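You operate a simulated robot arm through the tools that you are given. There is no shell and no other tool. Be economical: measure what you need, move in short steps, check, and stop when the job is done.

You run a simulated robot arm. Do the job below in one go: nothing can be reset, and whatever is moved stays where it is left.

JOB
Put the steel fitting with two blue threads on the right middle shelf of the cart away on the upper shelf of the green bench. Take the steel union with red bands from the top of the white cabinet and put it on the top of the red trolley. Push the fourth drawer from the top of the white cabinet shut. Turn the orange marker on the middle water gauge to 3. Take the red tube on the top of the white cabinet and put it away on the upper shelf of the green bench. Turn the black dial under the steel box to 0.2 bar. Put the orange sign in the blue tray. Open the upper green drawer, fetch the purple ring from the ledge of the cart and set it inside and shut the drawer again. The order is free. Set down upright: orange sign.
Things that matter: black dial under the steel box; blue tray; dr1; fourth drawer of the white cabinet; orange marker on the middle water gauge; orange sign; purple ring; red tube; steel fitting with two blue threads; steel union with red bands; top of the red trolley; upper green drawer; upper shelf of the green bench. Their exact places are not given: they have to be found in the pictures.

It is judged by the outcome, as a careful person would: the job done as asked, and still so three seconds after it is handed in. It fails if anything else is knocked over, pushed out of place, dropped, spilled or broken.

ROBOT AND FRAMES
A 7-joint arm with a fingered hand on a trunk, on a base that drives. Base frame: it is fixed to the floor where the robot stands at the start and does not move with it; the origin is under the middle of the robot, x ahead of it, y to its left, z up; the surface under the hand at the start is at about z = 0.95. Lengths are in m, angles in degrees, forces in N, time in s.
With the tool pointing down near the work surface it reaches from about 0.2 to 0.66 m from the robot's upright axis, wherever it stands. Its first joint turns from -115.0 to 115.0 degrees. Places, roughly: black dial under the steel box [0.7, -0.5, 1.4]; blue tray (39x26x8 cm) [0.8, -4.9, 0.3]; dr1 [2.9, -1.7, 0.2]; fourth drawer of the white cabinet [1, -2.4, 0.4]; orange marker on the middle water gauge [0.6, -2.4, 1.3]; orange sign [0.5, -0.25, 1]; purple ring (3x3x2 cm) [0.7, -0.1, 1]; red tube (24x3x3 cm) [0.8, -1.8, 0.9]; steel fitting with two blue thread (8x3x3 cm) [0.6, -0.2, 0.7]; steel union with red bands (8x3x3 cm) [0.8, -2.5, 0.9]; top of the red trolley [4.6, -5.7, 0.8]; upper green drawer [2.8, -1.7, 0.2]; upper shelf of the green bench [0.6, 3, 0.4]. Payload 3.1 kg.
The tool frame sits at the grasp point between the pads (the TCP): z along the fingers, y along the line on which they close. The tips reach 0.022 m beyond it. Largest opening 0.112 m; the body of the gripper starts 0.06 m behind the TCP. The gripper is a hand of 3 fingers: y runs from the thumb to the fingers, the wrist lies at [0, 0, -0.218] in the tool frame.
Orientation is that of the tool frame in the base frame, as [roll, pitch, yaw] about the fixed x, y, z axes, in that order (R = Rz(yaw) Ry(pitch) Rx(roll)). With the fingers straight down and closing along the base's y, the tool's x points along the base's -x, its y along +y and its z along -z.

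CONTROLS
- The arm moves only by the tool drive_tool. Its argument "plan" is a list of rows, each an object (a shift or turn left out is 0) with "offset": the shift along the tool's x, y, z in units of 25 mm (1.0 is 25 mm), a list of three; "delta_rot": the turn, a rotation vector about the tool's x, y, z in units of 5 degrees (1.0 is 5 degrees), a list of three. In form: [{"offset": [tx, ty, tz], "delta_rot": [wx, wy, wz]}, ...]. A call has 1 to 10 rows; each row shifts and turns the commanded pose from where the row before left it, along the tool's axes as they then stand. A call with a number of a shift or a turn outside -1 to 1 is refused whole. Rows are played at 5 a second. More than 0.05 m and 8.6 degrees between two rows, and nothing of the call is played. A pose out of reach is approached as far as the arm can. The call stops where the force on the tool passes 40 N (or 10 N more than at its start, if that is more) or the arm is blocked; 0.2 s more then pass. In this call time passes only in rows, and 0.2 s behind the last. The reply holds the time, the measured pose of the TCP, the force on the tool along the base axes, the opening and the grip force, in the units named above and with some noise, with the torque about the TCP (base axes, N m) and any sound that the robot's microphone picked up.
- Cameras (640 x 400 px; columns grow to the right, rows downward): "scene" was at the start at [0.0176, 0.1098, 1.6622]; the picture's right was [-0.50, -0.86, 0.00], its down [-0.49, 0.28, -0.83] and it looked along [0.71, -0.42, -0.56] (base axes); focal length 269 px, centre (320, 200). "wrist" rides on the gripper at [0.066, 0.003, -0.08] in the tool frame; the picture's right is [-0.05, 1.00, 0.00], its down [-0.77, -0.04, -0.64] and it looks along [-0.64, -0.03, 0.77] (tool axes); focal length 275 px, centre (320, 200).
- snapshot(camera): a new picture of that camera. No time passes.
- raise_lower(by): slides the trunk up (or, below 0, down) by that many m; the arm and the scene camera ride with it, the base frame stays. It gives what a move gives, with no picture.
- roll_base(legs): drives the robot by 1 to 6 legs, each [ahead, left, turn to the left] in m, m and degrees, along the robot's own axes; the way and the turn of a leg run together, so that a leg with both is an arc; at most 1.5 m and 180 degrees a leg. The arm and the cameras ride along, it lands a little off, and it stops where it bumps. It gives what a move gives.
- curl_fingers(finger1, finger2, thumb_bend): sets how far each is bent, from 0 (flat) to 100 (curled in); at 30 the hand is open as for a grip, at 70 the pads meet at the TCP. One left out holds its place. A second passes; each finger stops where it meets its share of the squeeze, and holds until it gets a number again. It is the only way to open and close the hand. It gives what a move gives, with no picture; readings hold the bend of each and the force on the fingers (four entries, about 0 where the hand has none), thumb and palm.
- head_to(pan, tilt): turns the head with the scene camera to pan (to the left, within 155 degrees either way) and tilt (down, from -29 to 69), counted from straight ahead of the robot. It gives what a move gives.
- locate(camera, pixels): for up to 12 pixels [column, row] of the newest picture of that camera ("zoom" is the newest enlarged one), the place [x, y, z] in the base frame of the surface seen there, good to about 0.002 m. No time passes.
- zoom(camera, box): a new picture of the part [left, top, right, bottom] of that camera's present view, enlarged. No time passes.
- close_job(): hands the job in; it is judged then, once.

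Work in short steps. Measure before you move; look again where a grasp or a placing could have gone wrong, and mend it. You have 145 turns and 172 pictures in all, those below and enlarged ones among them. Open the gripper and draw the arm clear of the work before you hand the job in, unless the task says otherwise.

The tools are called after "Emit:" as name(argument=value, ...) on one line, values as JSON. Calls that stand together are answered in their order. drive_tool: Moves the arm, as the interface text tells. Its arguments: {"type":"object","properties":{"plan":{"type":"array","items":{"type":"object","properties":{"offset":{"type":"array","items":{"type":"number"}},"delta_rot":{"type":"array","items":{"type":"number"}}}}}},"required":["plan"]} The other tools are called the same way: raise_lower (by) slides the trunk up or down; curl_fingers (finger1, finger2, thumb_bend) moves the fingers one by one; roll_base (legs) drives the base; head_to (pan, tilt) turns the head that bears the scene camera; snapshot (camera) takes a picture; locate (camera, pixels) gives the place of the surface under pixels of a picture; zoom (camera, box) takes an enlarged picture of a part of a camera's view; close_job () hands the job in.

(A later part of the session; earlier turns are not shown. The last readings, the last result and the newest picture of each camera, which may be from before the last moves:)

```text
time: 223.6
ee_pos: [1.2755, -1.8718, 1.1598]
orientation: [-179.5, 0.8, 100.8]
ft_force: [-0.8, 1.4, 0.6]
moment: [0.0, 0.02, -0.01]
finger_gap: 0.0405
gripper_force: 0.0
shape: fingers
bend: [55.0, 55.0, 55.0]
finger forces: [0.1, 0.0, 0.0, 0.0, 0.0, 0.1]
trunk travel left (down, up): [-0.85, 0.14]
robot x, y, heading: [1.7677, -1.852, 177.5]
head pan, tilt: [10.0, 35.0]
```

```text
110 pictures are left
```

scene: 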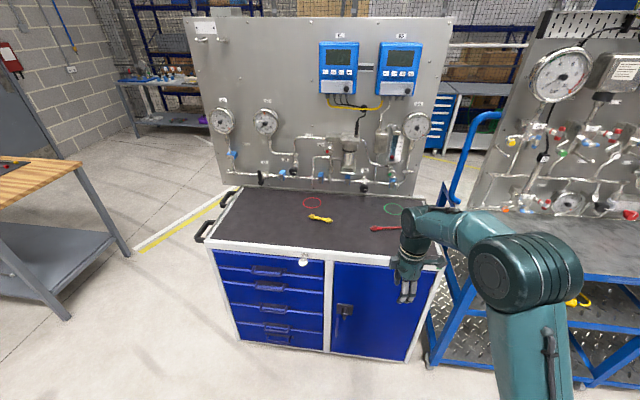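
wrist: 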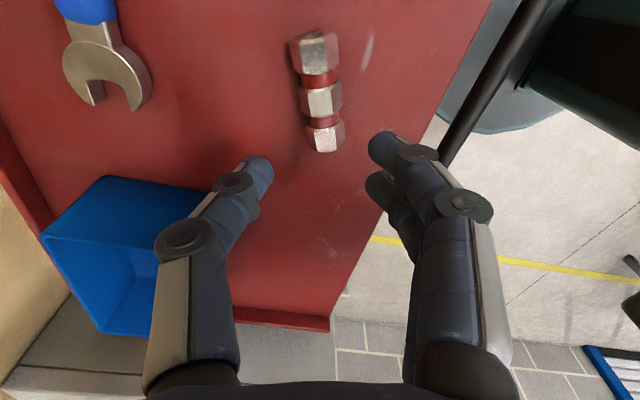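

The tube is at (370–400,228), its right end behind the hand. Zoom and locate.

Emit:
zoom(camera="scene", box=[355, 205, 435, 255])

Emit:
locate(camera="scene", pixels=[[372, 228], [380, 228], [390, 228], [399, 227], [380, 233]])

```text
8.00 times, centred on (395, 230) of scene
```

zoom: 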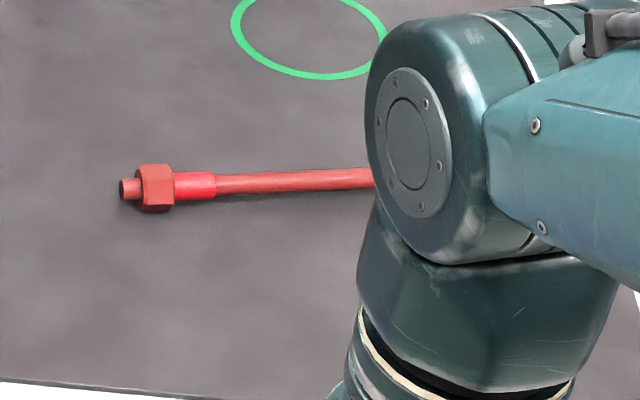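

```text
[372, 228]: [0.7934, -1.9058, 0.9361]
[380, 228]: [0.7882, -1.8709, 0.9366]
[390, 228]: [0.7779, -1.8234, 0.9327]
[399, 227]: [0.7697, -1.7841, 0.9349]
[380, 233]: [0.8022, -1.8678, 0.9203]
```

The tube lies nearly along y (11° off), centre ≈ (0.771,−1.795), matching the hand's yaw. Check the cart's front edge before approaching.

Emit:
locate(camera="scene", pixels=[[428, 362], [436, 350], [470, 250], [620, 240], [635, 375], [580, 310]])

```text
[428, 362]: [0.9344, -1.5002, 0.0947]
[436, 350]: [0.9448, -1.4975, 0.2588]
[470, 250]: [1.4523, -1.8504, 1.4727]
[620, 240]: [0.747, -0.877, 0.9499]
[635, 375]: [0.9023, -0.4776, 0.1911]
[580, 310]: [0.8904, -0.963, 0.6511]
```

Cart front is at x≈0.945, level with the cabinet front. Approach.

Emit:
roll_base(legs=[[0.42, -0.08, 2.5]])

Emit:
drive_tool(plan=[{"offset": [0, -1, 0]}, {"offset": [0, -1, 0]}, {"offset": [0, -1, 0]}, {"offset": [0, -0.5, 0]}])

Emit:
snapshot(camera="wrist")

Emit:
snapshot(camera="scene")

```text
time: 226.2
ee_pos: [0.8522, -1.8058, 1.161]
orientation: [-179.4, 0.8, 103.3]
ft_force: [-0.6, -0.5, 0.0]
moment: [-0.01, 0.02, 0.0]
finger_gap: 0.0402
gripper_force: 0.1
shape: fingers
bend: [55.0, 55.0, 55.0]
finger forces: [0.0, 0.0, 0.0, 0.0, 0.1, 0.0]
trunk travel left (down, up): [-0.85, 0.14]
robot x, y, heading: [1.3448, -1.7669, -179.8]
head pan, tilt: [10.0, 35.0]
```

```text
time: 227.2
ee_pos: [0.7671, -1.8251, 1.1623]
orientation: [-179.6, 0.8, 103.4]
ft_force: [0.1, 0.5, -0.4]
moment: [-0.02, 0.01, -0.03]
finger_gap: 0.0404
gripper_force: 0.1
shape: fingers
bend: [55.0, 55.0, 55.0]
finger forces: [0.1, 0.1, 0.0, 0.0, 0.0, 0.1]
trunk travel left (down, up): [-0.85, 0.14]
robot x, y, heading: [1.3432, -1.7645, -179.8]
head pan, tilt: [10.0, 35.0]
```

```text
108 pictures are left
```

wrist: 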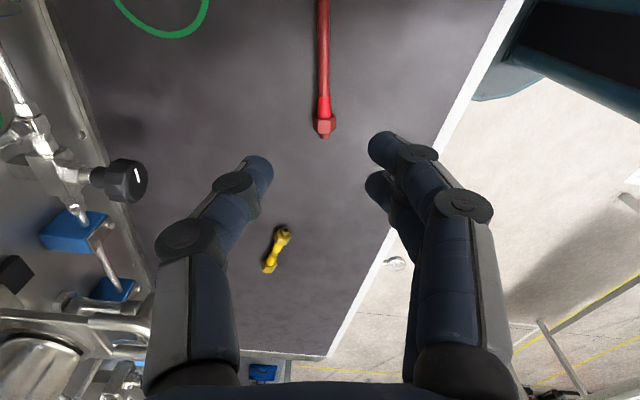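

```text
107 pictures are left
```

scene: 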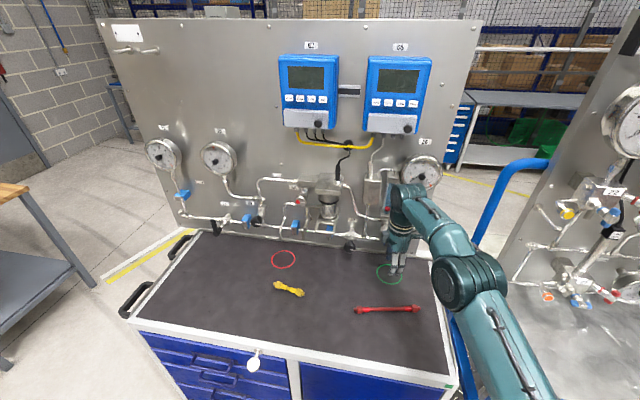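

Now the whole tube shows (355–420, 309); locate both ends.

Emit:
locate(camera="scene", pixels=[[358, 309], [375, 309], [387, 309], [400, 309], [415, 308]])

Emit:
locate(camera="wrist", pixels=[[324, 120], [324, 70], [323, 20]])

```text
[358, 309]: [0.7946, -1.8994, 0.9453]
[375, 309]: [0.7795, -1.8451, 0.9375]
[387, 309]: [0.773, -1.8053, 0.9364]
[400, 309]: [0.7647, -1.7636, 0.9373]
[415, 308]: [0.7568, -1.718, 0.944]
```

```text
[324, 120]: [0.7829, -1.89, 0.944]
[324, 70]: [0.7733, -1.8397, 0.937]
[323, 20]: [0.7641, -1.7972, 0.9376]
```

Centre (0.770,−1.808), rod top z 0.937. Shift, lower the trunk 0.19, and look.

Emit:
drive_tool(plan=[{"offset": [0.63, 0.27, 0]}])

Emit:
raise_lower(by=-0.19)

Emit:
snapshot(camera="wrist")

```text
time: 227.7
ee_pos: [0.7806, -1.8101, 1.1596]
orientation: [-179.5, 0.8, 103.1]
ft_force: [0.2, 0.0, 0.5]
moment: [-0.01, 0.04, -0.03]
finger_gap: 0.0403
gripper_force: 0.0
shape: fingers
bend: [55.0, 55.0, 55.0]
finger forces: [0.0, 0.0, 0.0, 0.0, 0.1, 0.0]
out of reach, approached as far as the arm can: row 1
trunk travel left (down, up): [-0.85, 0.14]
robot x, y, heading: [1.3469, -1.7654, -179.6]
head pan, tilt: [10.0, 35.0]
```

```text
time: 229.7
ee_pos: [0.7787, -1.8113, 0.9699]
orientation: [-179.5, 0.6, 103.1]
ft_force: [0.3, 0.1, -0.2]
moment: [0.01, 0.02, 0.01]
finger_gap: 0.0405
gripper_force: 0.1
shape: fingers
bend: [55.0, 55.0, 55.0]
finger forces: [0.0, 0.0, 0.1, 0.0, 0.1, 0.0]
trunk travel left (down, up): [-0.66, 0.33]
robot x, y, heading: [1.3438, -1.7655, -179.9]
head pan, tilt: [10.0, 35.0]
```

```text
106 pictures are left
```

wrist: 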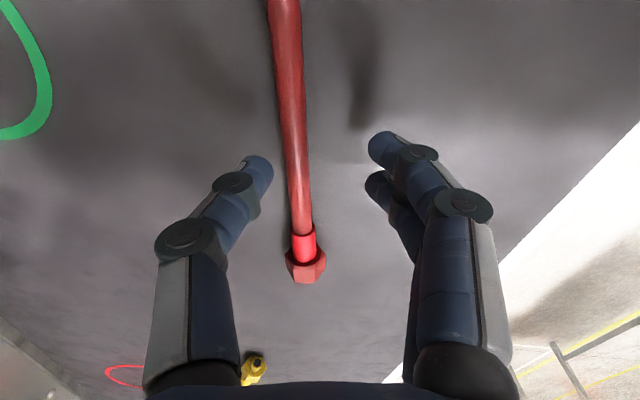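

Rod is slightly toward the thumb; shift −8 mm, descend to z≈0.947, and grip.

Emit:
drive_tool(plan=[{"offset": [0, -0.32, 0.3]}, {"offset": [0, 0, 0.3]}, {"offset": [0, 0, 0.25]}])

Emit:
curl_fingers(finger1=76, finger2=76, thumb_bend=76)

Emit:
raise_lower(by=0.15)

Emit:
snapshot(camera="wrist")

```text
time: 230.5
ee_pos: [0.7727, -1.8137, 0.9475]
orientation: [-179.4, 0.6, 102.9]
ft_force: [-0.1, 0.5, -0.3]
moment: [0.04, 0.0, -0.01]
finger_gap: 0.0407
gripper_force: 0.2
shape: fingers
bend: [55.0, 55.0, 55.0]
finger forces: [0.6, 0.0, 0.0, 0.0, 0.0, 0.0]
trunk travel left (down, up): [-0.66, 0.33]
robot x, y, heading: [1.3443, -1.7656, -179.7]
head pan, tilt: [10.0, 35.0]
```

```text
time: 231.5
ee_pos: [0.773, -1.8143, 0.9474]
orientation: [-179.4, 0.6, 103.0]
ft_force: [0.5, -0.2, -0.1]
moment: [0.0, 0.03, -0.02]
finger_gap: 0.0082
gripper_force: 11.7
shape: fingers
bend: [73.0, 73.0, 68.0]
finger forces: [6.1, 6.1, 0.0, 0.0, 11.9, 0.1]
trunk travel left (down, up): [-0.66, 0.33]
robot x, y, heading: [1.3477, -1.7627, -179.5]
head pan, tilt: [10.0, 35.0]
```

```text
time: 233.3
ee_pos: [0.772, -1.814, 1.0985]
orientation: [-179.6, 0.6, 103.0]
ft_force: [-0.5, 0.6, -0.7]
moment: [0.01, -0.05, 0.04]
finger_gap: 0.0083
gripper_force: 12.2
shape: fingers
bend: [73.0, 73.0, 68.0]
finger forces: [6.0, 6.1, 0.0, 0.1, 12.0, 0.0]
trunk travel left (down, up): [-0.81, 0.18]
robot x, y, heading: [1.3442, -1.7638, -179.6]
head pan, tilt: [10.0, 35.0]
```

```text
105 pictures are left
```

wrist: 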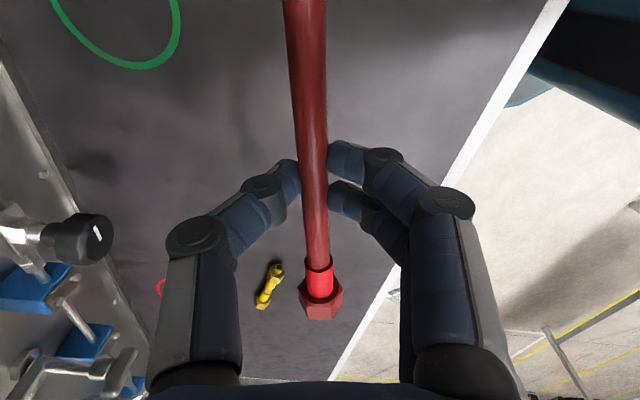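

Tube held level. Back off, turn to face +y and drive along x≈1.8 toward the green bench.

Emit:
roll_base(legs=[[-0.46, 0, 0], [0, 0, -90], [1.5, 0, 0], [1.5, 0, 0]])

Emit:
head_to(pan=25, tilt=25)

Emit:
snapshot(camera="scene")

```text
time: 254.0
ee_pos: [1.6935, 1.8243, 1.0972]
orientation: [-179.6, 0.9, 13.0]
ft_force: [0.4, 0.7, -1.3]
moment: [-0.01, 0.03, -0.02]
finger_gap: 0.0078
gripper_force: 11.2
shape: fingers
bend: [73.0, 73.0, 68.0]
finger forces: [5.7, 5.7, 0.0, 0.1, 11.0, 0.0]
trunk travel left (down, up): [-0.81, 0.18]
robot x, y, heading: [1.7453, 1.2518, 90.2]
head pan, tilt: [10.0, 35.0]
```

```text
time: 254.8
ee_pos: [1.6937, 1.8228, 1.0981]
orientation: [-179.3, 0.8, 13.0]
ft_force: [0.1, 0.3, -1.5]
moment: [0.0, 0.03, 0.02]
finger_gap: 0.0078
gripper_force: 11.4
shape: fingers
bend: [73.0, 73.0, 68.0]
finger forces: [5.7, 5.6, 0.0, 0.0, 11.0, 0.1]
trunk travel left (down, up): [-0.81, 0.18]
robot x, y, heading: [1.7424, 1.2543, 90.3]
head pan, tilt: [25.0, 25.0]
```

```text
104 pictures are left
```

scene: 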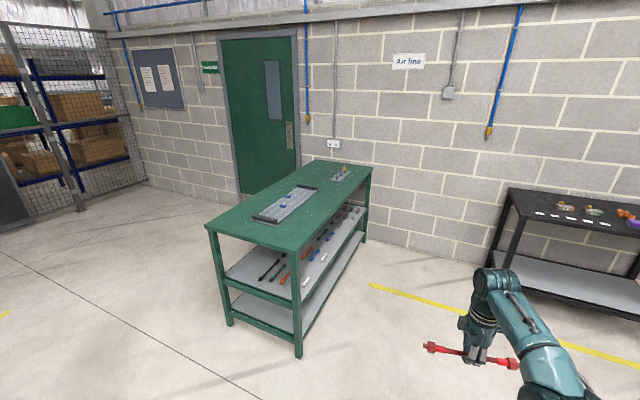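

The bench's long side faces +x. Zoom on the upper shelf and locate.

Emit:
zoom(camera="scene", box=[200, 150, 400, 360])

Emit:
locate(camera="scene", pixels=[[208, 228], [300, 250], [370, 170], [310, 283], [330, 262], [350, 237], [320, 160], [240, 270], [300, 350], [290, 270]])

```text
1.90 times, centred on (300, 255) of scene
```

zoom: 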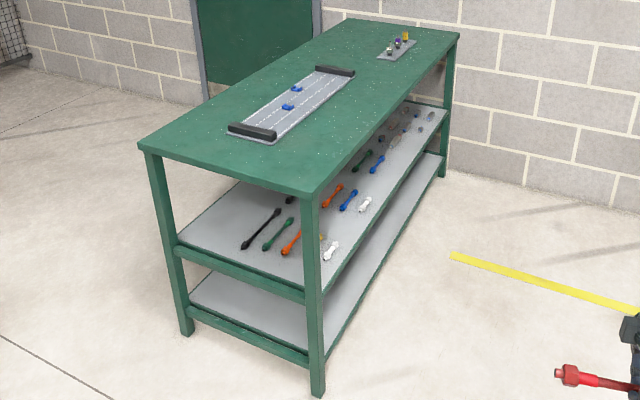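

```text
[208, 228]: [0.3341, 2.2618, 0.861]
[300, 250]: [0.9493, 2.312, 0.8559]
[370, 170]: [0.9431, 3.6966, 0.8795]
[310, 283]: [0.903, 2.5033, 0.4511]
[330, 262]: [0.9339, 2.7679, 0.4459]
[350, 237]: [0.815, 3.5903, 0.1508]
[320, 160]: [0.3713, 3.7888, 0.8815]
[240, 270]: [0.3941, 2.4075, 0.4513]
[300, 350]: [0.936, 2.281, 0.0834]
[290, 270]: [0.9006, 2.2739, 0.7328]
```

Bench: x 0.33–0.95, y 2.28–3.75, top 0.88, upper shelf z 0.447. I turn to face −x and strafe right to y≈2.8, then look into the shelf.

Emit:
roll_base(legs=[[0, 0, 90], [0, -1.5, 0]])

Emit:
raise_lower(by=-0.3)

Emit:
head_to(pan=0, tilt=35)

Emit:
snapshot(camera="scene")

```text
time: 266.0
ee_pos: [1.1553, 2.6829, 1.0977]
orientation: [-179.5, 0.7, 103.6]
ft_force: [0.3, 0.0, -1.4]
moment: [-0.01, -0.02, 0.02]
finger_gap: 0.0075
gripper_force: 10.1
shape: fingers
bend: [73.0, 74.0, 68.0]
finger forces: [5.2, 5.3, 0.0, 0.1, 10.3, 0.1]
trunk travel left (down, up): [-0.81, 0.18]
robot x, y, heading: [1.7294, 2.7402, -178.7]
head pan, tilt: [25.0, 25.0]
```

```text
time: 269.0
ee_pos: [1.1537, 2.6841, 0.7981]
orientation: [-179.5, 0.8, 103.6]
ft_force: [0.3, 0.6, -1.0]
moment: [0.01, -0.03, 0.0]
finger_gap: 0.0074
gripper_force: 10.6
shape: fingers
bend: [73.0, 74.0, 68.0]
finger forces: [5.2, 5.4, 0.1, 0.1, 10.5, 0.1]
trunk travel left (down, up): [-0.51, 0.48]
robot x, y, heading: [1.7251, 2.7369, -179.0]
head pan, tilt: [25.0, 25.0]
```

```text
time: 269.9
ee_pos: [1.1547, 2.683, 0.7975]
orientation: [-179.4, 0.7, 103.6]
ft_force: [0.4, -0.4, -2.2]
moment: [-0.04, -0.03, 0.0]
finger_gap: 0.0075
gripper_force: 10.3
shape: fingers
bend: [73.0, 74.0, 68.0]
finger forces: [5.2, 5.3, 0.0, 0.1, 10.5, 0.0]
trunk travel left (down, up): [-0.51, 0.48]
robot x, y, heading: [1.7262, 2.7365, -179.1]
head pan, tilt: [0.0, 35.0]
```

```text
102 pictures are left
```

scene: 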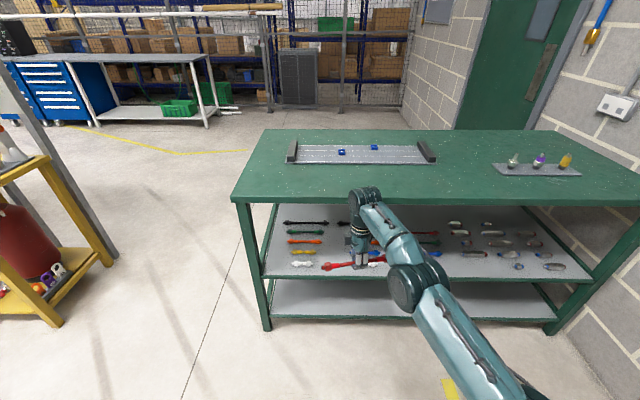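

Zoom on the shelf.

Emit:
zoom(camera="scene", box=[260, 200, 420, 300])

Emit:
zoom(camera="scene", box=[400, 200, 600, 300])

```text
4.00 times, centred on (340, 250) of scene
```

zoom: 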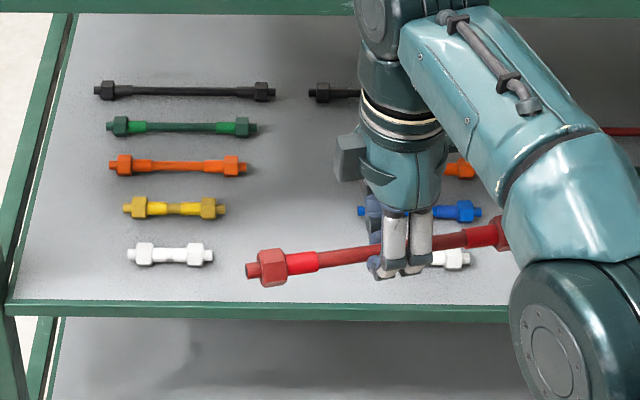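

```text
3.20 times, centred on (500, 250) of scene
```

zoom: 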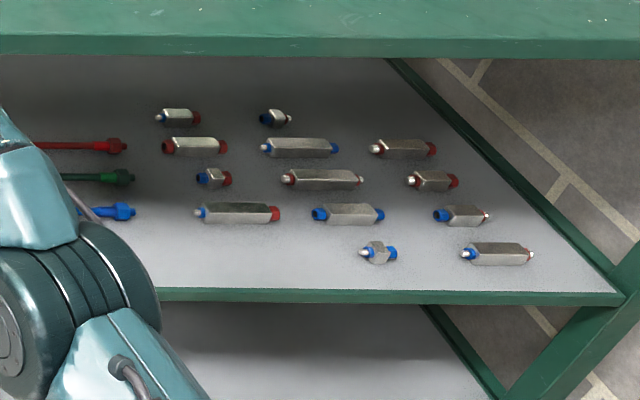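

Locate shelf items and front edge to choose a free spot.

Emit:
locate(camera="zoom", pixels=[[180, 284], [100, 250], [240, 212], [100, 213], [375, 255], [300, 284], [600, 284], [90, 146], [345, 215], [240, 255]])

Emit:
locate(camera="scene", pixels=[[303, 263], [292, 223], [325, 223], [285, 270], [372, 263], [305, 208]])

```text
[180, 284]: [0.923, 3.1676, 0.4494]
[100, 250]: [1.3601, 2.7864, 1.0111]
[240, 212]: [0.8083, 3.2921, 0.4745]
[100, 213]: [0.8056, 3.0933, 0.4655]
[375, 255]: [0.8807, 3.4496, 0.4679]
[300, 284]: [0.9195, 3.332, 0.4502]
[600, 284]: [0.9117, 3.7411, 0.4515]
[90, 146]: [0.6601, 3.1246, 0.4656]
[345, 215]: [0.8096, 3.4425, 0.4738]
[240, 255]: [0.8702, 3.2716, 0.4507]
```

```text
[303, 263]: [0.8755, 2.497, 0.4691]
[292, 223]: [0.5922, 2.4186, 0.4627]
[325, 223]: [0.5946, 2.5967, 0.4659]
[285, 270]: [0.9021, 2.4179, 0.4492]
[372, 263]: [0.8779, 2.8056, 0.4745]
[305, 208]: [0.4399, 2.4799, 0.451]
```

A free front strip exists around x≈0.875, y 2.94–3.2. I strafe right 0.375 m, align the tube with y and pitch the hand 45° forward, then look.

Emit:
roll_base(legs=[[0, -0.375, -1]])

Emit:
drive_tool(plan=[{"delta_rot": [0, 0, 0.9]}, {"delta_rot": [0, 0, 0.9]}, {"delta_rot": [0, 0, 0.8]}, {"delta_rot": [1, 0, 0]}, {"delta_rot": [1, 0, 0]}, {"delta_rot": [1, 0, 0]}, {"delta_rot": [1, 0, 0]}, {"delta_rot": [1, 0, 0]}])

Emit:
drive_tool(plan=[{"delta_rot": [1, 0, 0]}, {"delta_rot": [1, 0, 0]}, {"delta_rot": [1, 0, 0]}, {"delta_rot": [1, 0, 0]}])

Emit:
snapshot(camera="scene")

Emit:
snapshot(camera="wrist")

```text
time: 272.3
ee_pos: [1.1526, 3.0796, 0.7976]
orientation: [-179.4, 0.7, 102.1]
ft_force: [-0.5, 0.5, -1.6]
moment: [-0.01, -0.02, -0.01]
finger_gap: 0.0077
gripper_force: 10.2
shape: fingers
bend: [73.0, 74.0, 68.0]
finger forces: [5.3, 5.3, 0.0, 0.0, 10.5, 0.0]
trunk travel left (down, up): [-0.51, 0.48]
robot x, y, heading: [1.72, 3.1216, 179.5]
head pan, tilt: [0.0, 35.0]
```

```text
time: 274.1
ee_pos: [1.1528, 3.0786, 0.7981]
orientation: [-154.4, 0.8, 89.1]
ft_force: [-0.2, 0.3, -1.6]
moment: [0.01, 0.02, 0.0]
finger_gap: 0.0076
gripper_force: 10.1
shape: fingers
bend: [73.0, 74.0, 68.0]
finger forces: [5.4, 5.3, 0.0, 0.1, 10.2, 0.1]
trunk travel left (down, up): [-0.51, 0.48]
robot x, y, heading: [1.7247, 3.1183, 179.5]
head pan, tilt: [0.0, 35.0]
```

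```text
time: 275.1
ee_pos: [1.1534, 3.078, 0.7969]
orientation: [-134.6, 0.8, 89.2]
ft_force: [0.1, -0.4, -1.7]
moment: [0.06, -0.02, 0.01]
finger_gap: 0.0074
gripper_force: 10.7
shape: fingers
bend: [73.0, 74.0, 68.0]
finger forces: [5.5, 5.4, 0.1, 0.0, 9.9, 0.0]
trunk travel left (down, up): [-0.51, 0.48]
robot x, y, heading: [1.7248, 3.1164, 179.6]
head pan, tilt: [0.0, 35.0]
```

```text
99 pictures are left
```

scene: 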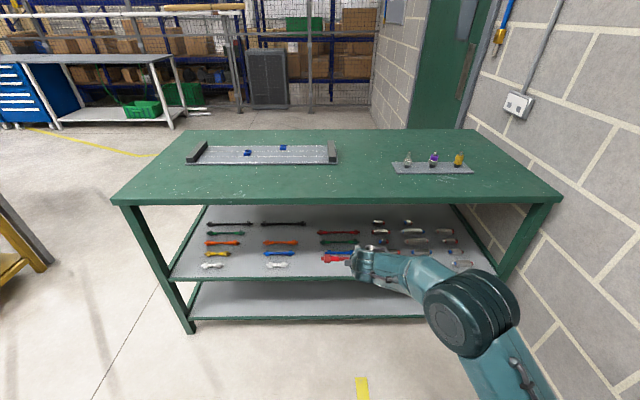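

```text
98 pictures are left
```

wrist: 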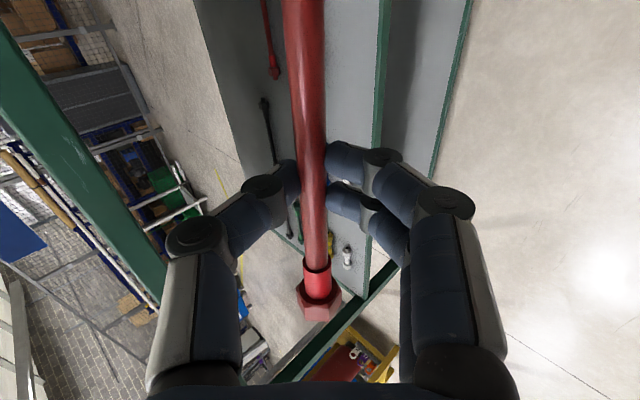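

Zoom to check whether the front slot (behind the hand) is empty.

Emit:
zoom(camera="scene", box=[190, 200, 350, 300])

Emit:
zoom(camera="scene", box=[300, 200, 480, 312])

```text
4.00 times, centred on (270, 250) of scene
```

zoom: 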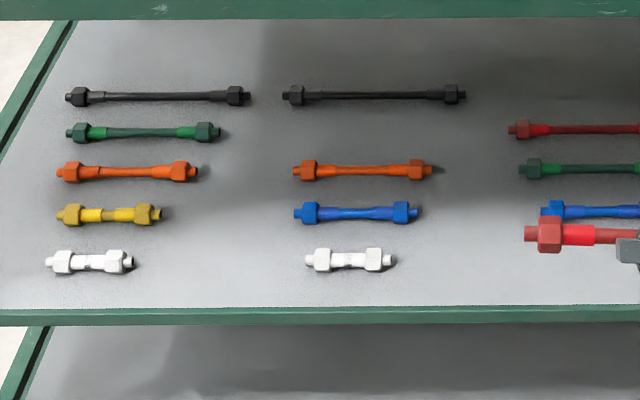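

```text
3.56 times, centred on (390, 256) of scene
```

zoom: 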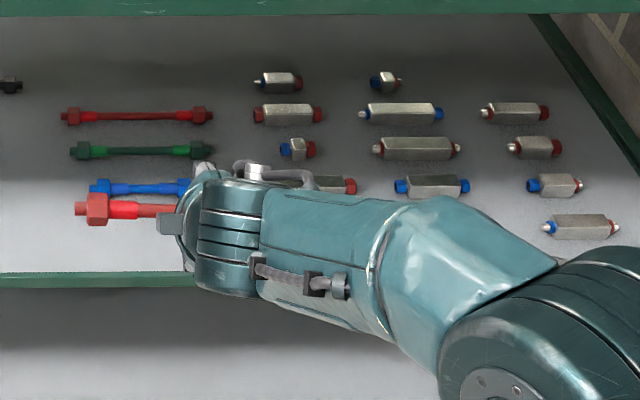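

Zoom the wrist view around (345,185) where a white bit shows.

Emit:
zoom(camera="wrist", box=[220, 60, 420, 300])

Emit:
locate(camera="wrist", pixels=[[347, 182], [348, 255], [350, 100], [350, 50], [360, 230], [376, 60]])

```text
1.67 times, centred on (320, 180) of wrist
```

zoom: 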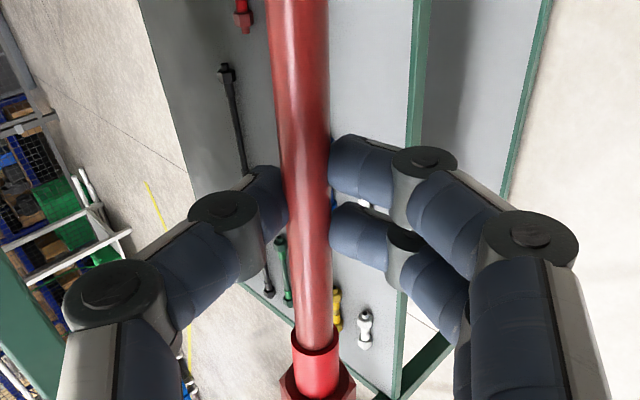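

```text
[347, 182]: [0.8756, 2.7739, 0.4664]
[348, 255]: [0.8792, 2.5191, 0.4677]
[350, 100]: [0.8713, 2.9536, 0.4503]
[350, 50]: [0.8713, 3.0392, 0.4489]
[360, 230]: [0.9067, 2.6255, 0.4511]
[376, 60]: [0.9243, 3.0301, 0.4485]
```

Front strip at y>2.9 is empty. Lower the trunk 0.26, then drive forward 0.27 so the tube goes over the front strip, and check.

Emit:
raise_lower(by=-0.26)

Emit:
roll_base(legs=[[0.26, 0, 0]])

Emit:
snapshot(camera="wrist")

Emit:
snapshot(camera="scene")

```text
time: 277.8
ee_pos: [1.1526, 3.0782, 0.5367]
orientation: [-134.7, 0.7, 89.2]
ft_force: [-0.5, -0.7, -1.7]
moment: [-0.02, -0.01, 0.0]
finger_gap: 0.0071
gripper_force: 10.5
shape: fingers
bend: [73.0, 74.0, 68.0]
finger forces: [5.5, 5.3, 0.0, 0.0, 10.0, 0.0]
trunk travel left (down, up): [-0.25, 0.74]
robot x, y, heading: [1.7259, 3.1201, 179.3]
head pan, tilt: [0.0, 35.0]
```

```text
time: 279.6
ee_pos: [0.8914, 3.0783, 0.5379]
orientation: [-134.6, 0.7, 89.3]
ft_force: [-0.3, 0.4, -1.9]
moment: [0.02, 0.0, 0.02]
finger_gap: 0.007
gripper_force: 9.8
shape: fingers
bend: [73.0, 74.0, 68.0]
finger forces: [5.5, 5.3, 0.0, 0.1, 10.0, 0.0]
trunk travel left (down, up): [-0.25, 0.74]
robot x, y, heading: [1.4732, 3.1204, 179.6]
head pan, tilt: [0.0, 35.0]
```

```text
94 pictures are left
```

wrist: 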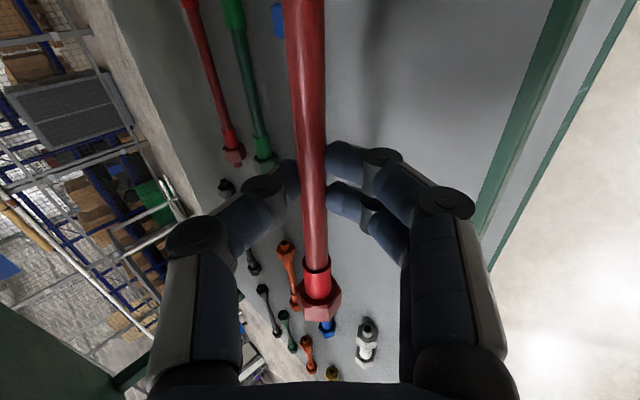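

```text
93 pictures are left
```

scene: 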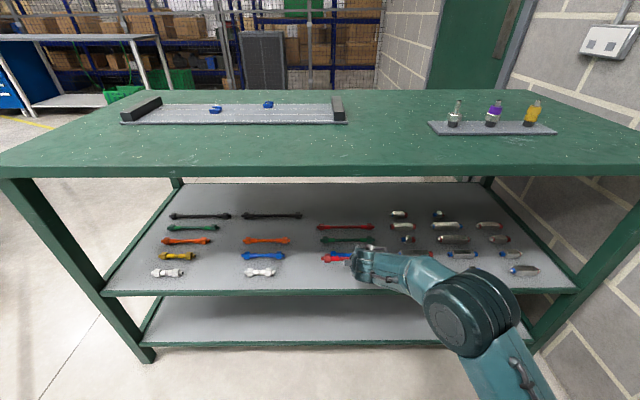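

Lower straight down toward z≈0.485.

Emit:
drive_tool(plan=[{"offset": [0, 0.45, 0.45]}, {"offset": [0, 0.45, 0.45]}, {"offset": [0, 0.3, 0.3]}, {"offset": [0, 0.15, 0.15]}])

Emit:
drive_tool(plan=[{"offset": [0, 0.08, 0.08]}, {"offset": [0, 0.08, 0.08]}])

Emit:
snapshot(camera="wrist")

```text
time: 280.6
ee_pos: [0.893, 3.0783, 0.4901]
orientation: [-134.6, 0.8, 89.4]
ft_force: [-0.1, 0.3, -1.5]
moment: [0.0, 0.01, 0.01]
finger_gap: 0.0073
gripper_force: 10.5
shape: fingers
bend: [73.0, 74.0, 68.0]
finger forces: [5.5, 5.4, 0.0, 0.0, 10.0, 0.1]
trunk travel left (down, up): [-0.25, 0.74]
robot x, y, heading: [1.4645, 3.1266, 179.8]
head pan, tilt: [0.0, 35.0]
```

```text
time: 281.2
ee_pos: [0.8926, 3.0779, 0.4833]
orientation: [-134.6, 0.9, 89.3]
ft_force: [0.6, 0.5, -1.3]
moment: [0.01, 0.01, 0.0]
finger_gap: 0.0073
gripper_force: 10.4
shape: fingers
bend: [73.0, 74.0, 68.0]
finger forces: [5.5, 5.2, 0.0, 0.1, 10.0, 0.0]
trunk travel left (down, up): [-0.25, 0.74]
robot x, y, heading: [1.4632, 3.1204, 179.6]
head pan, tilt: [0.0, 35.0]
```

```text
92 pictures are left
```

wrist: 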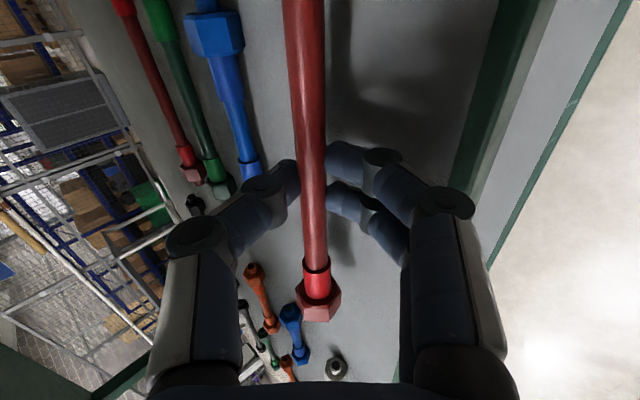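

No contact yet; continue in ~2.5 mm steps.

Emit:
drive_tool(plan=[{"offset": [0, 0.07, 0.07]}, {"offset": [0, 0.07, 0.07]}, {"offset": [0, 0.07, 0.07]}])

```text
time: 282.0
ee_pos: [0.8921, 3.0788, 0.476]
orientation: [-134.7, 0.7, 89.3]
ft_force: [-0.6, 0.9, -0.8]
moment: [0.0, -0.01, 0.02]
finger_gap: 0.0069
gripper_force: 10.9
shape: fingers
bend: [73.0, 74.0, 68.0]
finger forces: [5.4, 5.4, 0.0, 0.1, 9.8, 0.1]
trunk travel left (down, up): [-0.25, 0.74]
robot x, y, heading: [1.4621, 3.1208, 179.7]
head pan, tilt: [0.0, 35.0]
```

Emit:
drive_tool(plan=[{"offset": [0, 0.06, 0.06]}, {"offset": [0, 0.06, 0.06]}, {"offset": [0, 0.06, 0.06]}])

```text
time: 282.8
ee_pos: [0.8923, 3.0776, 0.4718]
orientation: [-134.4, 0.7, 89.2]
ft_force: [6.8, 0.0, 15.4]
moment: [-0.03, -0.43, -0.06]
finger_gap: 0.0067
gripper_force: 22.7
shape: fingers
bend: [75.0, 75.0, 68.0]
finger forces: [17.9, 13.2, 0.0, 0.1, 13.5, 0.0]
trunk travel left (down, up): [-0.25, 0.74]
robot x, y, heading: [1.4649, 3.1201, 179.5]
head pan, tilt: [0.0, 35.0]
```

Contact at z 0.472. Open the thumb only, then retreat in +x.

Emit:
curl_fingers(thumb_bend=45)

Emit:
snapshot(camera="wrist")

```text
time: 283.8
ee_pos: [0.8914, 3.0782, 0.4696]
orientation: [-134.6, 0.8, 89.4]
ft_force: [-0.6, -0.3, -0.5]
moment: [-0.03, -0.02, 0.0]
finger_gap: 0.0281
gripper_force: 0.1
shape: fingers
bend: [76.0, 76.0, 45.0]
finger forces: [0.5, 0.0, 0.0, 0.0, 0.0, 0.0]
trunk travel left (down, up): [-0.25, 0.74]
robot x, y, heading: [1.465, 3.1226, 179.6]
head pan, tilt: [0.0, 35.0]
```

```text
91 pictures are left
```

wrist: 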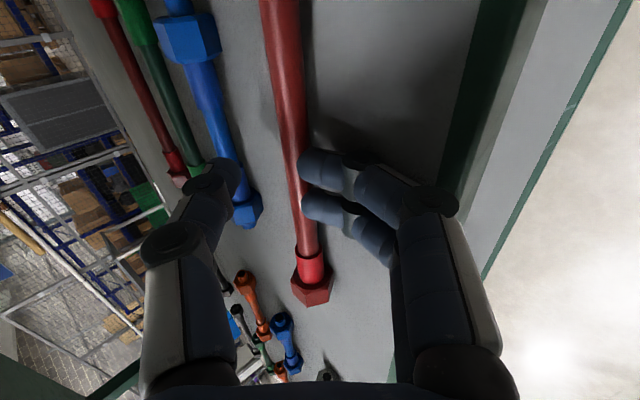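

Tube rests on the shelf. Open the thumb further and withdraw along the hand's own axis (up and out).

Emit:
curl_fingers(thumb_bend=30)

Emit:
drive_tool(plan=[{"offset": [0, 0, -0.5]}, {"offset": [0, 0, -0.8]}, {"offset": [0, 0, -0.8]}, {"offset": [0, 0, -0.8]}, {"offset": [0, 0.5, -0.5]}, {"offset": [0, 0.6, -0.6]}, {"offset": [0, 0.6, -0.6]}])

Emit:
snapshot(camera="wrist")

```text
time: 284.8
ee_pos: [0.8905, 3.0784, 0.4691]
orientation: [-134.7, 0.8, 89.3]
ft_force: [-0.3, -0.2, -0.1]
moment: [-0.01, 0.03, 0.03]
finger_gap: 0.0475
gripper_force: 0.4
shape: fingers
bend: [76.0, 76.0, 30.0]
finger forces: [0.2, 0.0, 0.0, 0.1, 0.1, 0.0]
trunk travel left (down, up): [-0.25, 0.74]
robot x, y, heading: [1.4629, 3.1218, 179.7]
head pan, tilt: [0.0, 35.0]
```

```text
time: 286.4
ee_pos: [1.004, 3.0781, 0.5202]
orientation: [-134.6, 0.8, 89.3]
ft_force: [-0.1, -0.5, 1.3]
moment: [-0.01, 0.01, 0.0]
finger_gap: 0.0474
gripper_force: 0.1
shape: fingers
bend: [76.0, 76.0, 30.0]
finger forces: [0.1, 0.0, 0.0, 0.0, 0.1, 0.1]
trunk travel left (down, up): [-0.25, 0.74]
robot x, y, heading: [1.4657, 3.123, 179.6]
head pan, tilt: [0.0, 35.0]
```

```text
90 pictures are left
```

wrist: 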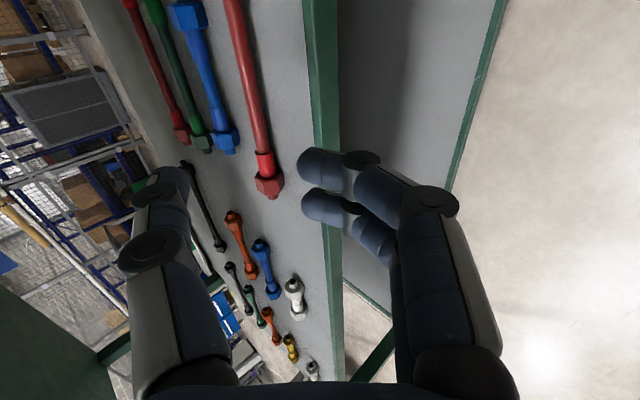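

The tube is put away. Now back off and strafe left to the cart (y≈−0.2) to find the fitting, ring and dial.

Emit:
roll_base(legs=[[-0.3, 0, 0.4], [0, 1.1, 0], [0, 1.1, 0], [0, 1.1, 0]])

Emit:
raise_lower(by=0.3)

Emit:
head_to(pan=0, tilt=30)

Emit:
snapshot(camera="scene")

```text
time: 304.4
ee_pos: [1.2587, -0.2613, 0.5193]
orientation: [-134.6, 0.9, 88.8]
ft_force: [0.2, -0.3, 0.4]
moment: [-0.01, 0.0, -0.02]
finger_gap: 0.0474
gripper_force: 0.1
shape: fingers
bend: [76.0, 76.0, 30.0]
finger forces: [0.0, 0.0, 0.0, 0.0, 0.0, 0.1]
trunk travel left (down, up): [-0.25, 0.74]
robot x, y, heading: [1.7214, -0.2225, 179.1]
head pan, tilt: [0.0, 35.0]
```

```text
time: 307.4
ee_pos: [1.2587, -0.2616, 0.8201]
orientation: [-134.5, 0.8, 88.9]
ft_force: [-0.5, 0.5, 0.3]
moment: [0.01, 0.03, 0.01]
finger_gap: 0.0474
gripper_force: 0.2
shape: fingers
bend: [76.0, 76.0, 30.0]
finger forces: [0.0, 0.1, 0.1, 0.0, 0.0, 0.0]
trunk travel left (down, up): [-0.55, 0.44]
robot x, y, heading: [1.7201, -0.2207, 178.9]
head pan, tilt: [0.0, 35.0]
```

```text
time: 308.0
ee_pos: [1.2587, -0.2613, 0.8201]
orientation: [-134.5, 0.8, 88.9]
ft_force: [0.4, -0.4, -0.1]
moment: [0.03, -0.02, 0.0]
finger_gap: 0.0474
gripper_force: 0.0
shape: fingers
bend: [76.0, 76.0, 30.0]
finger forces: [0.0, 0.1, 0.0, 0.1, 0.0, 0.1]
trunk travel left (down, up): [-0.55, 0.44]
robot x, y, heading: [1.7181, -0.2263, 179.1]
head pan, tilt: [0.0, 30.0]
```

```text
89 pictures are left
```

scene: 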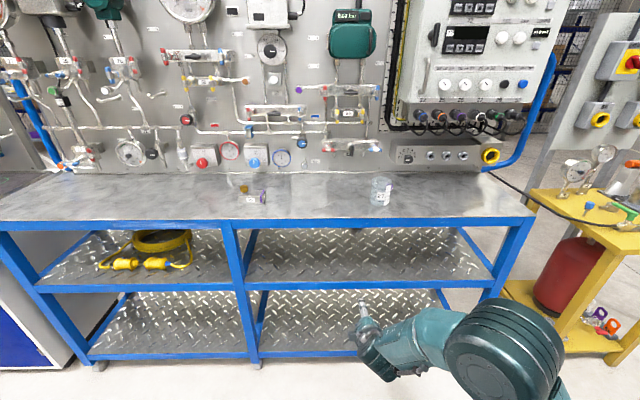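

Zooms: dial area (272,48), cart top objects, and the middle shelf right section.

Emit:
zoom(camera="scene", box=[160, 0, 400, 150])

Emit:
zoom(camera="scene", box=[180, 120, 420, 270])

Emit:
locate(camera="scene", pixels=[[272, 48], [382, 190], [282, 157], [254, 158], [255, 190], [355, 231], [350, 265], [410, 155], [380, 220], [355, 114]])

```text
2.67 times, centred on (280, 75) of scene
```

zoom: 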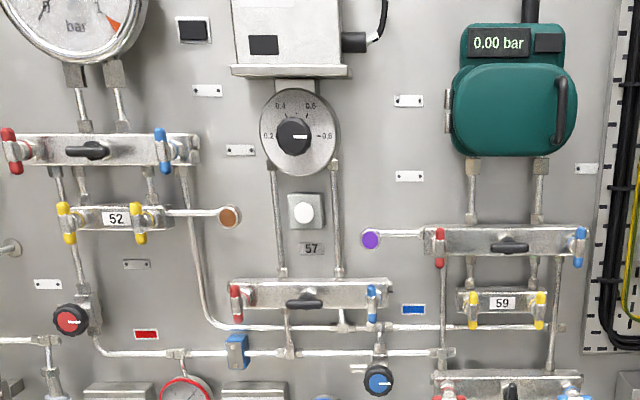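

```text
2.67 times, centred on (300, 195) of scene
```

zoom: 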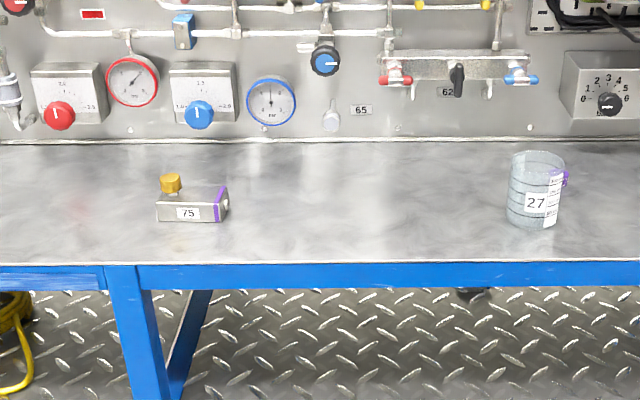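

```text
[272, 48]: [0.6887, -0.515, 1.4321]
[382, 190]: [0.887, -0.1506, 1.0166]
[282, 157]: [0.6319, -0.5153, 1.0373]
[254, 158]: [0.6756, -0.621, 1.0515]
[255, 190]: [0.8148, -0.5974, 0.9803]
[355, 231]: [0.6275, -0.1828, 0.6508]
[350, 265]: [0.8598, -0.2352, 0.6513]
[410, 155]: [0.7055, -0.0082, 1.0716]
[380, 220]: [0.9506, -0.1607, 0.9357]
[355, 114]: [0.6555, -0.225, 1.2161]
```

Dial knob is at (0.689,−0.515,1.432), pointer at 0.8. Something sits on the middle shelf at (0.63,−0.18,0.65). Lower the trunk to see the shelf depth.

Emit:
raise_lower(by=-0.4)

Emit:
head_to(pan=0, tilt=15)

Emit:
snapshot(camera="scene")

Emit:
zoom(camera="scene", box=[240, 180, 500, 342])

```text
time: 311.9
ee_pos: [1.259, -0.2608, 0.419]
orientation: [-134.6, 0.8, 89.0]
ft_force: [0.4, 0.4, -1.1]
moment: [0.03, -0.03, 0.01]
finger_gap: 0.0476
gripper_force: 0.0
shape: fingers
bend: [76.0, 76.0, 30.0]
finger forces: [0.0, 0.0, 0.1, 0.0, 0.0, 0.0]
trunk travel left (down, up): [-0.15, 0.84]
robot x, y, heading: [1.7175, -0.2234, 179.2]
head pan, tilt: [0.0, 30.0]
```

```text
time: 312.6
ee_pos: [1.2591, -0.2622, 0.4192]
orientation: [-134.6, 0.8, 89.0]
ft_force: [-0.1, 0.4, 0.0]
moment: [0.01, -0.01, 0.01]
finger_gap: 0.0477
gripper_force: 0.1
shape: fingers
bend: [76.0, 76.0, 30.0]
finger forces: [0.0, 0.1, 0.1, 0.1, 0.2, 0.1]
trunk travel left (down, up): [-0.15, 0.84]
robot x, y, heading: [1.7196, -0.2215, 179.4]
head pan, tilt: [0.0, 15.0]
```

```text
86 pictures are left
```

scene: 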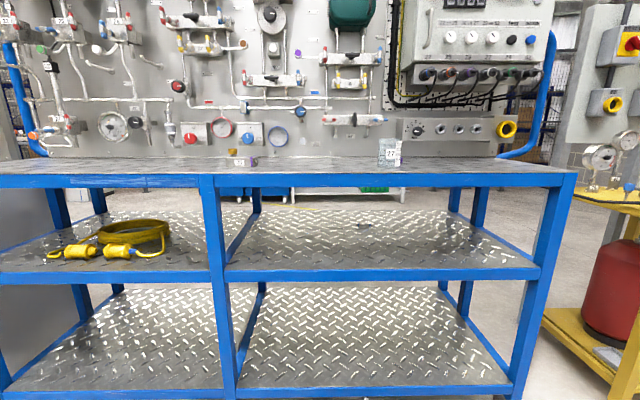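

```text
2.46 times, centred on (370, 261) of scene
```

zoom: 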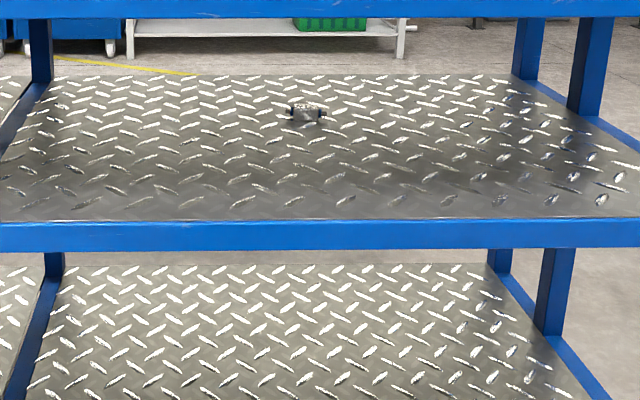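

Locate the fitting and shelf edges.

Emit:
zoom(camera="scene", box=[340, 210, 388, 240])

Emit:
locate(camera="zoom", pixels=[[230, 200], [320, 200], [420, 200], [320, 170], [320, 250]])

Emit:
locate(camera="scene", pixels=[[364, 213], [364, 266], [364, 182], [364, 274], [490, 240], [230, 240], [364, 189]])

```text
13.33 times, centred on (364, 225) of scene
```

zoom: 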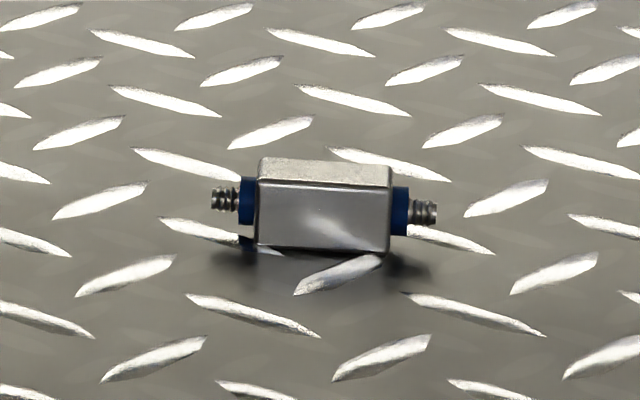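

```text
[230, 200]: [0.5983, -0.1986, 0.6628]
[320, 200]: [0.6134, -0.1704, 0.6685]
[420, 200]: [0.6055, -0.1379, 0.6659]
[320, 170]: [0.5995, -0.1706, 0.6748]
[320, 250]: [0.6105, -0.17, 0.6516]
```

```text
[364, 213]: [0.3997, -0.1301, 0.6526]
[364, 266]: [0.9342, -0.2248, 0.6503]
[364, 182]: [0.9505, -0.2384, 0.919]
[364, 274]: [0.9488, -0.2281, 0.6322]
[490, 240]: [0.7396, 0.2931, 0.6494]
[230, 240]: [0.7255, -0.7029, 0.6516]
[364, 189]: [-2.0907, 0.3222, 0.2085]
```

The fitting lies at (0.602,−0.168), z 0.651–0.676, along y, 0.34 m deep under a 0.905 beam. I plan to grasp it by its ends with a shallow hand, camera on top: turn −90° about tool z.

Emit:
drive_tool(plan=[{"delta_rot": [0, 0, -1]}, {"delta_rot": [0, 0, -1]}, {"delta_rot": [0, 0, -1]}, {"delta_rot": [0, 0, -1]}, {"delta_rot": [0, 0, -1]}, {"delta_rot": [0, 0, -1]}, {"delta_rot": [0, 0, -1]}, {"delta_rot": [0, 0, -1]}, {"delta_rot": [0, 0, -1]}, {"delta_rot": [0, 0, -1]}])

Emit:
drive_tool(plan=[{"delta_rot": [0, 0, -1]}, {"delta_rot": [0, 0, -1]}, {"delta_rot": [0, 0, -1]}, {"delta_rot": [0, 0, -1]}, {"delta_rot": [0, 0, -1]}, {"delta_rot": [0, 0, -1]}, {"delta_rot": [0, 0, -1]}, {"delta_rot": [0, 0, -1]}])

Emit:
curl_fingers(finger1=30, finger2=30, thumb_bend=30)

Emit:
head_to(pan=-10, tilt=40)

Emit:
snapshot(camera="scene")

```text
time: 314.8
ee_pos: [1.2588, -0.2612, 0.4191]
orientation: [-146.3, -32.5, 128.6]
ft_force: [-0.2, 0.0, -0.1]
moment: [-0.01, -0.02, -0.04]
finger_gap: 0.0473
gripper_force: 0.1
shape: fingers
bend: [76.0, 76.0, 30.0]
finger forces: [0.1, 0.0, 0.1, 0.1, 0.1, 0.0]
trunk travel left (down, up): [-0.15, 0.84]
robot x, y, heading: [1.7213, -0.2222, 179.2]
head pan, tilt: [0.0, 15.0]
```

```text
time: 316.6
ee_pos: [1.259, -0.2616, 0.4183]
orientation: [-179.0, -45.4, 178.1]
ft_force: [0.8, -0.2, 0.2]
moment: [0.0, -0.01, -0.04]
finger_gap: 0.0474
gripper_force: 0.1
shape: fingers
bend: [76.0, 76.0, 30.0]
finger forces: [0.0, 0.0, 0.0, 0.1, 0.0, 0.1]
trunk travel left (down, up): [-0.15, 0.84]
robot x, y, heading: [1.7196, -0.224, 179.0]
head pan, tilt: [0.0, 15.0]
```

```text
time: 317.6
ee_pos: [1.26, -0.2605, 0.4188]
orientation: [-178.9, -45.4, 178.1]
ft_force: [0.1, -0.1, -0.4]
moment: [0.03, -0.04, 0.01]
finger_gap: 0.1113
gripper_force: 0.1
shape: fingers
bend: [30.0, 30.0, 30.0]
finger forces: [0.1, 0.0, 0.0, 0.0, 0.0, 0.0]
trunk travel left (down, up): [-0.15, 0.84]
robot x, y, heading: [1.7175, -0.2219, 179.1]
head pan, tilt: [0.0, 15.0]
```

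```text
time: 318.5
ee_pos: [1.2601, -0.2624, 0.4199]
orientation: [-178.9, -45.4, 178.0]
ft_force: [-0.2, 0.7, 1.4]
moment: [-0.02, -0.03, 0.04]
finger_gap: 0.1112
gripper_force: 0.0
shape: fingers
bend: [30.0, 30.0, 30.0]
finger forces: [0.0, 0.0, 0.1, 0.0, 0.0, 0.0]
trunk travel left (down, up): [-0.15, 0.84]
robot x, y, heading: [1.7222, -0.2252, 179.3]
head pan, tilt: [-10.0, 40.0]
```

```text
83 pictures are left
```

scene: 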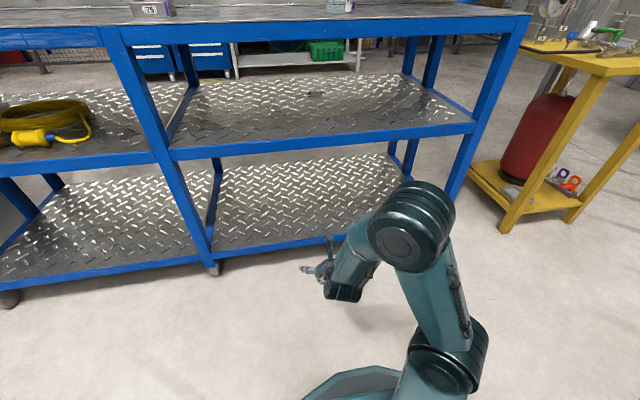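

Rotation works. Back off 0.35 m, flatten the hand to 25° below horizontal and extend the arm ~0.3 m to see the forearm slope.

Emit:
roll_base(legs=[[-0.35, 0, 0.7]])

Emit:
drive_tool(plan=[{"delta_rot": [0, 1, 0]}, {"delta_rot": [0, 1, 0]}, {"delta_rot": [0, 1, 0]}, {"delta_rot": [0, 1, 0]}, {"offset": [0.42, 0, 0.9]}, {"offset": [0.42, 0, 0.9]}, {"offset": [0.42, 0, 0.9]}, {"offset": [0.42, 0, 0.9]}, {"offset": [0.42, 0, 0.9]}, {"offset": [0.42, 0, 0.9]}])

Emit:
drive_tool(plan=[{"offset": [0.42, 0, 0.9]}, {"offset": [0.42, 0, 0.9]}, {"offset": [0.42, 0, 0.9]}, {"offset": [0.42, 0, 0.9]}, {"offset": [0.42, 0, 0.9]}, {"offset": [0.42, 0, 0.9]}])

Emit:
snapshot(camera="scene")

```text
time: 320.8
ee_pos: [1.609, -0.2675, 0.4202]
orientation: [-178.9, -45.4, 178.5]
ft_force: [-1.3, -0.2, -0.3]
moment: [-0.04, -0.01, 0.0]
finger_gap: 0.1113
gripper_force: 0.0
shape: fingers
bend: [30.0, 30.0, 30.0]
finger forces: [0.0, 0.0, 0.0, 0.0, 0.1, 0.0]
trunk travel left (down, up): [-0.15, 0.84]
robot x, y, heading: [2.0721, -0.2245, 179.6]
head pan, tilt: [-10.0, 40.0]
```

```text
time: 323.0
ee_pos: [1.46, -0.2665, 0.4204]
orientation: [-178.1, -65.4, 177.4]
ft_force: [-0.6, 0.3, -0.2]
moment: [0.01, -0.01, -0.02]
finger_gap: 0.1111
gripper_force: 0.1
shape: fingers
bend: [30.0, 30.0, 30.0]
finger forces: [0.0, 0.0, 0.0, 0.0, 0.0, 0.0]
trunk travel left (down, up): [-0.15, 0.84]
robot x, y, heading: [2.0692, -0.2241, 179.7]
head pan, tilt: [-10.0, 40.0]
```

```text
time: 324.4
ee_pos: [1.3109, -0.2623, 0.421]
orientation: [-178.1, -65.4, 177.6]
ft_force: [-0.2, -0.1, 0.1]
moment: [-0.02, 0.02, 0.03]
finger_gap: 0.111
gripper_force: 0.1
shape: fingers
bend: [30.0, 30.0, 30.0]
finger forces: [0.0, 0.0, 0.0, 0.0, 0.0, 0.1]
trunk travel left (down, up): [-0.15, 0.84]
robot x, y, heading: [2.0725, -0.2264, 179.7]
head pan, tilt: [-10.0, 40.0]
```

```text
82 pictures are left
```

scene: 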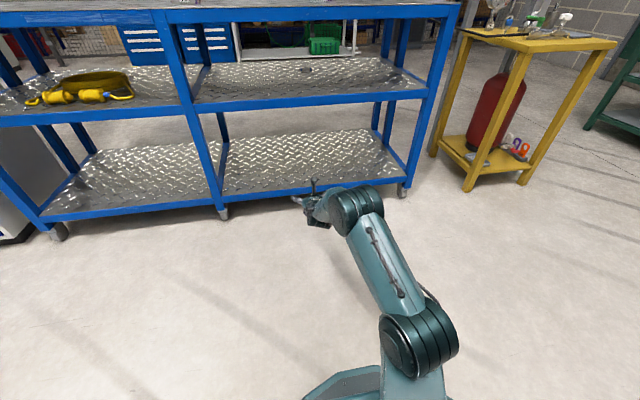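

Locate arm points to learn the forearm heights.

Emit:
locate(camera="scene", pixels=[[355, 192], [378, 210], [365, 240], [390, 285], [410, 330], [440, 350], [312, 213], [335, 205], [350, 385]])

```text
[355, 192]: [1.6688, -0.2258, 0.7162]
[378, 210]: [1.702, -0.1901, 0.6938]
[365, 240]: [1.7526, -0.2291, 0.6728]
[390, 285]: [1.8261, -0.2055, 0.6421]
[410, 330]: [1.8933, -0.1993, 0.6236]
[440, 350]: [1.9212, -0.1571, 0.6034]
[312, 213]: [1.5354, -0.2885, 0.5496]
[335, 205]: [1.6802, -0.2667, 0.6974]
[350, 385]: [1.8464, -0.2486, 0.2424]
```

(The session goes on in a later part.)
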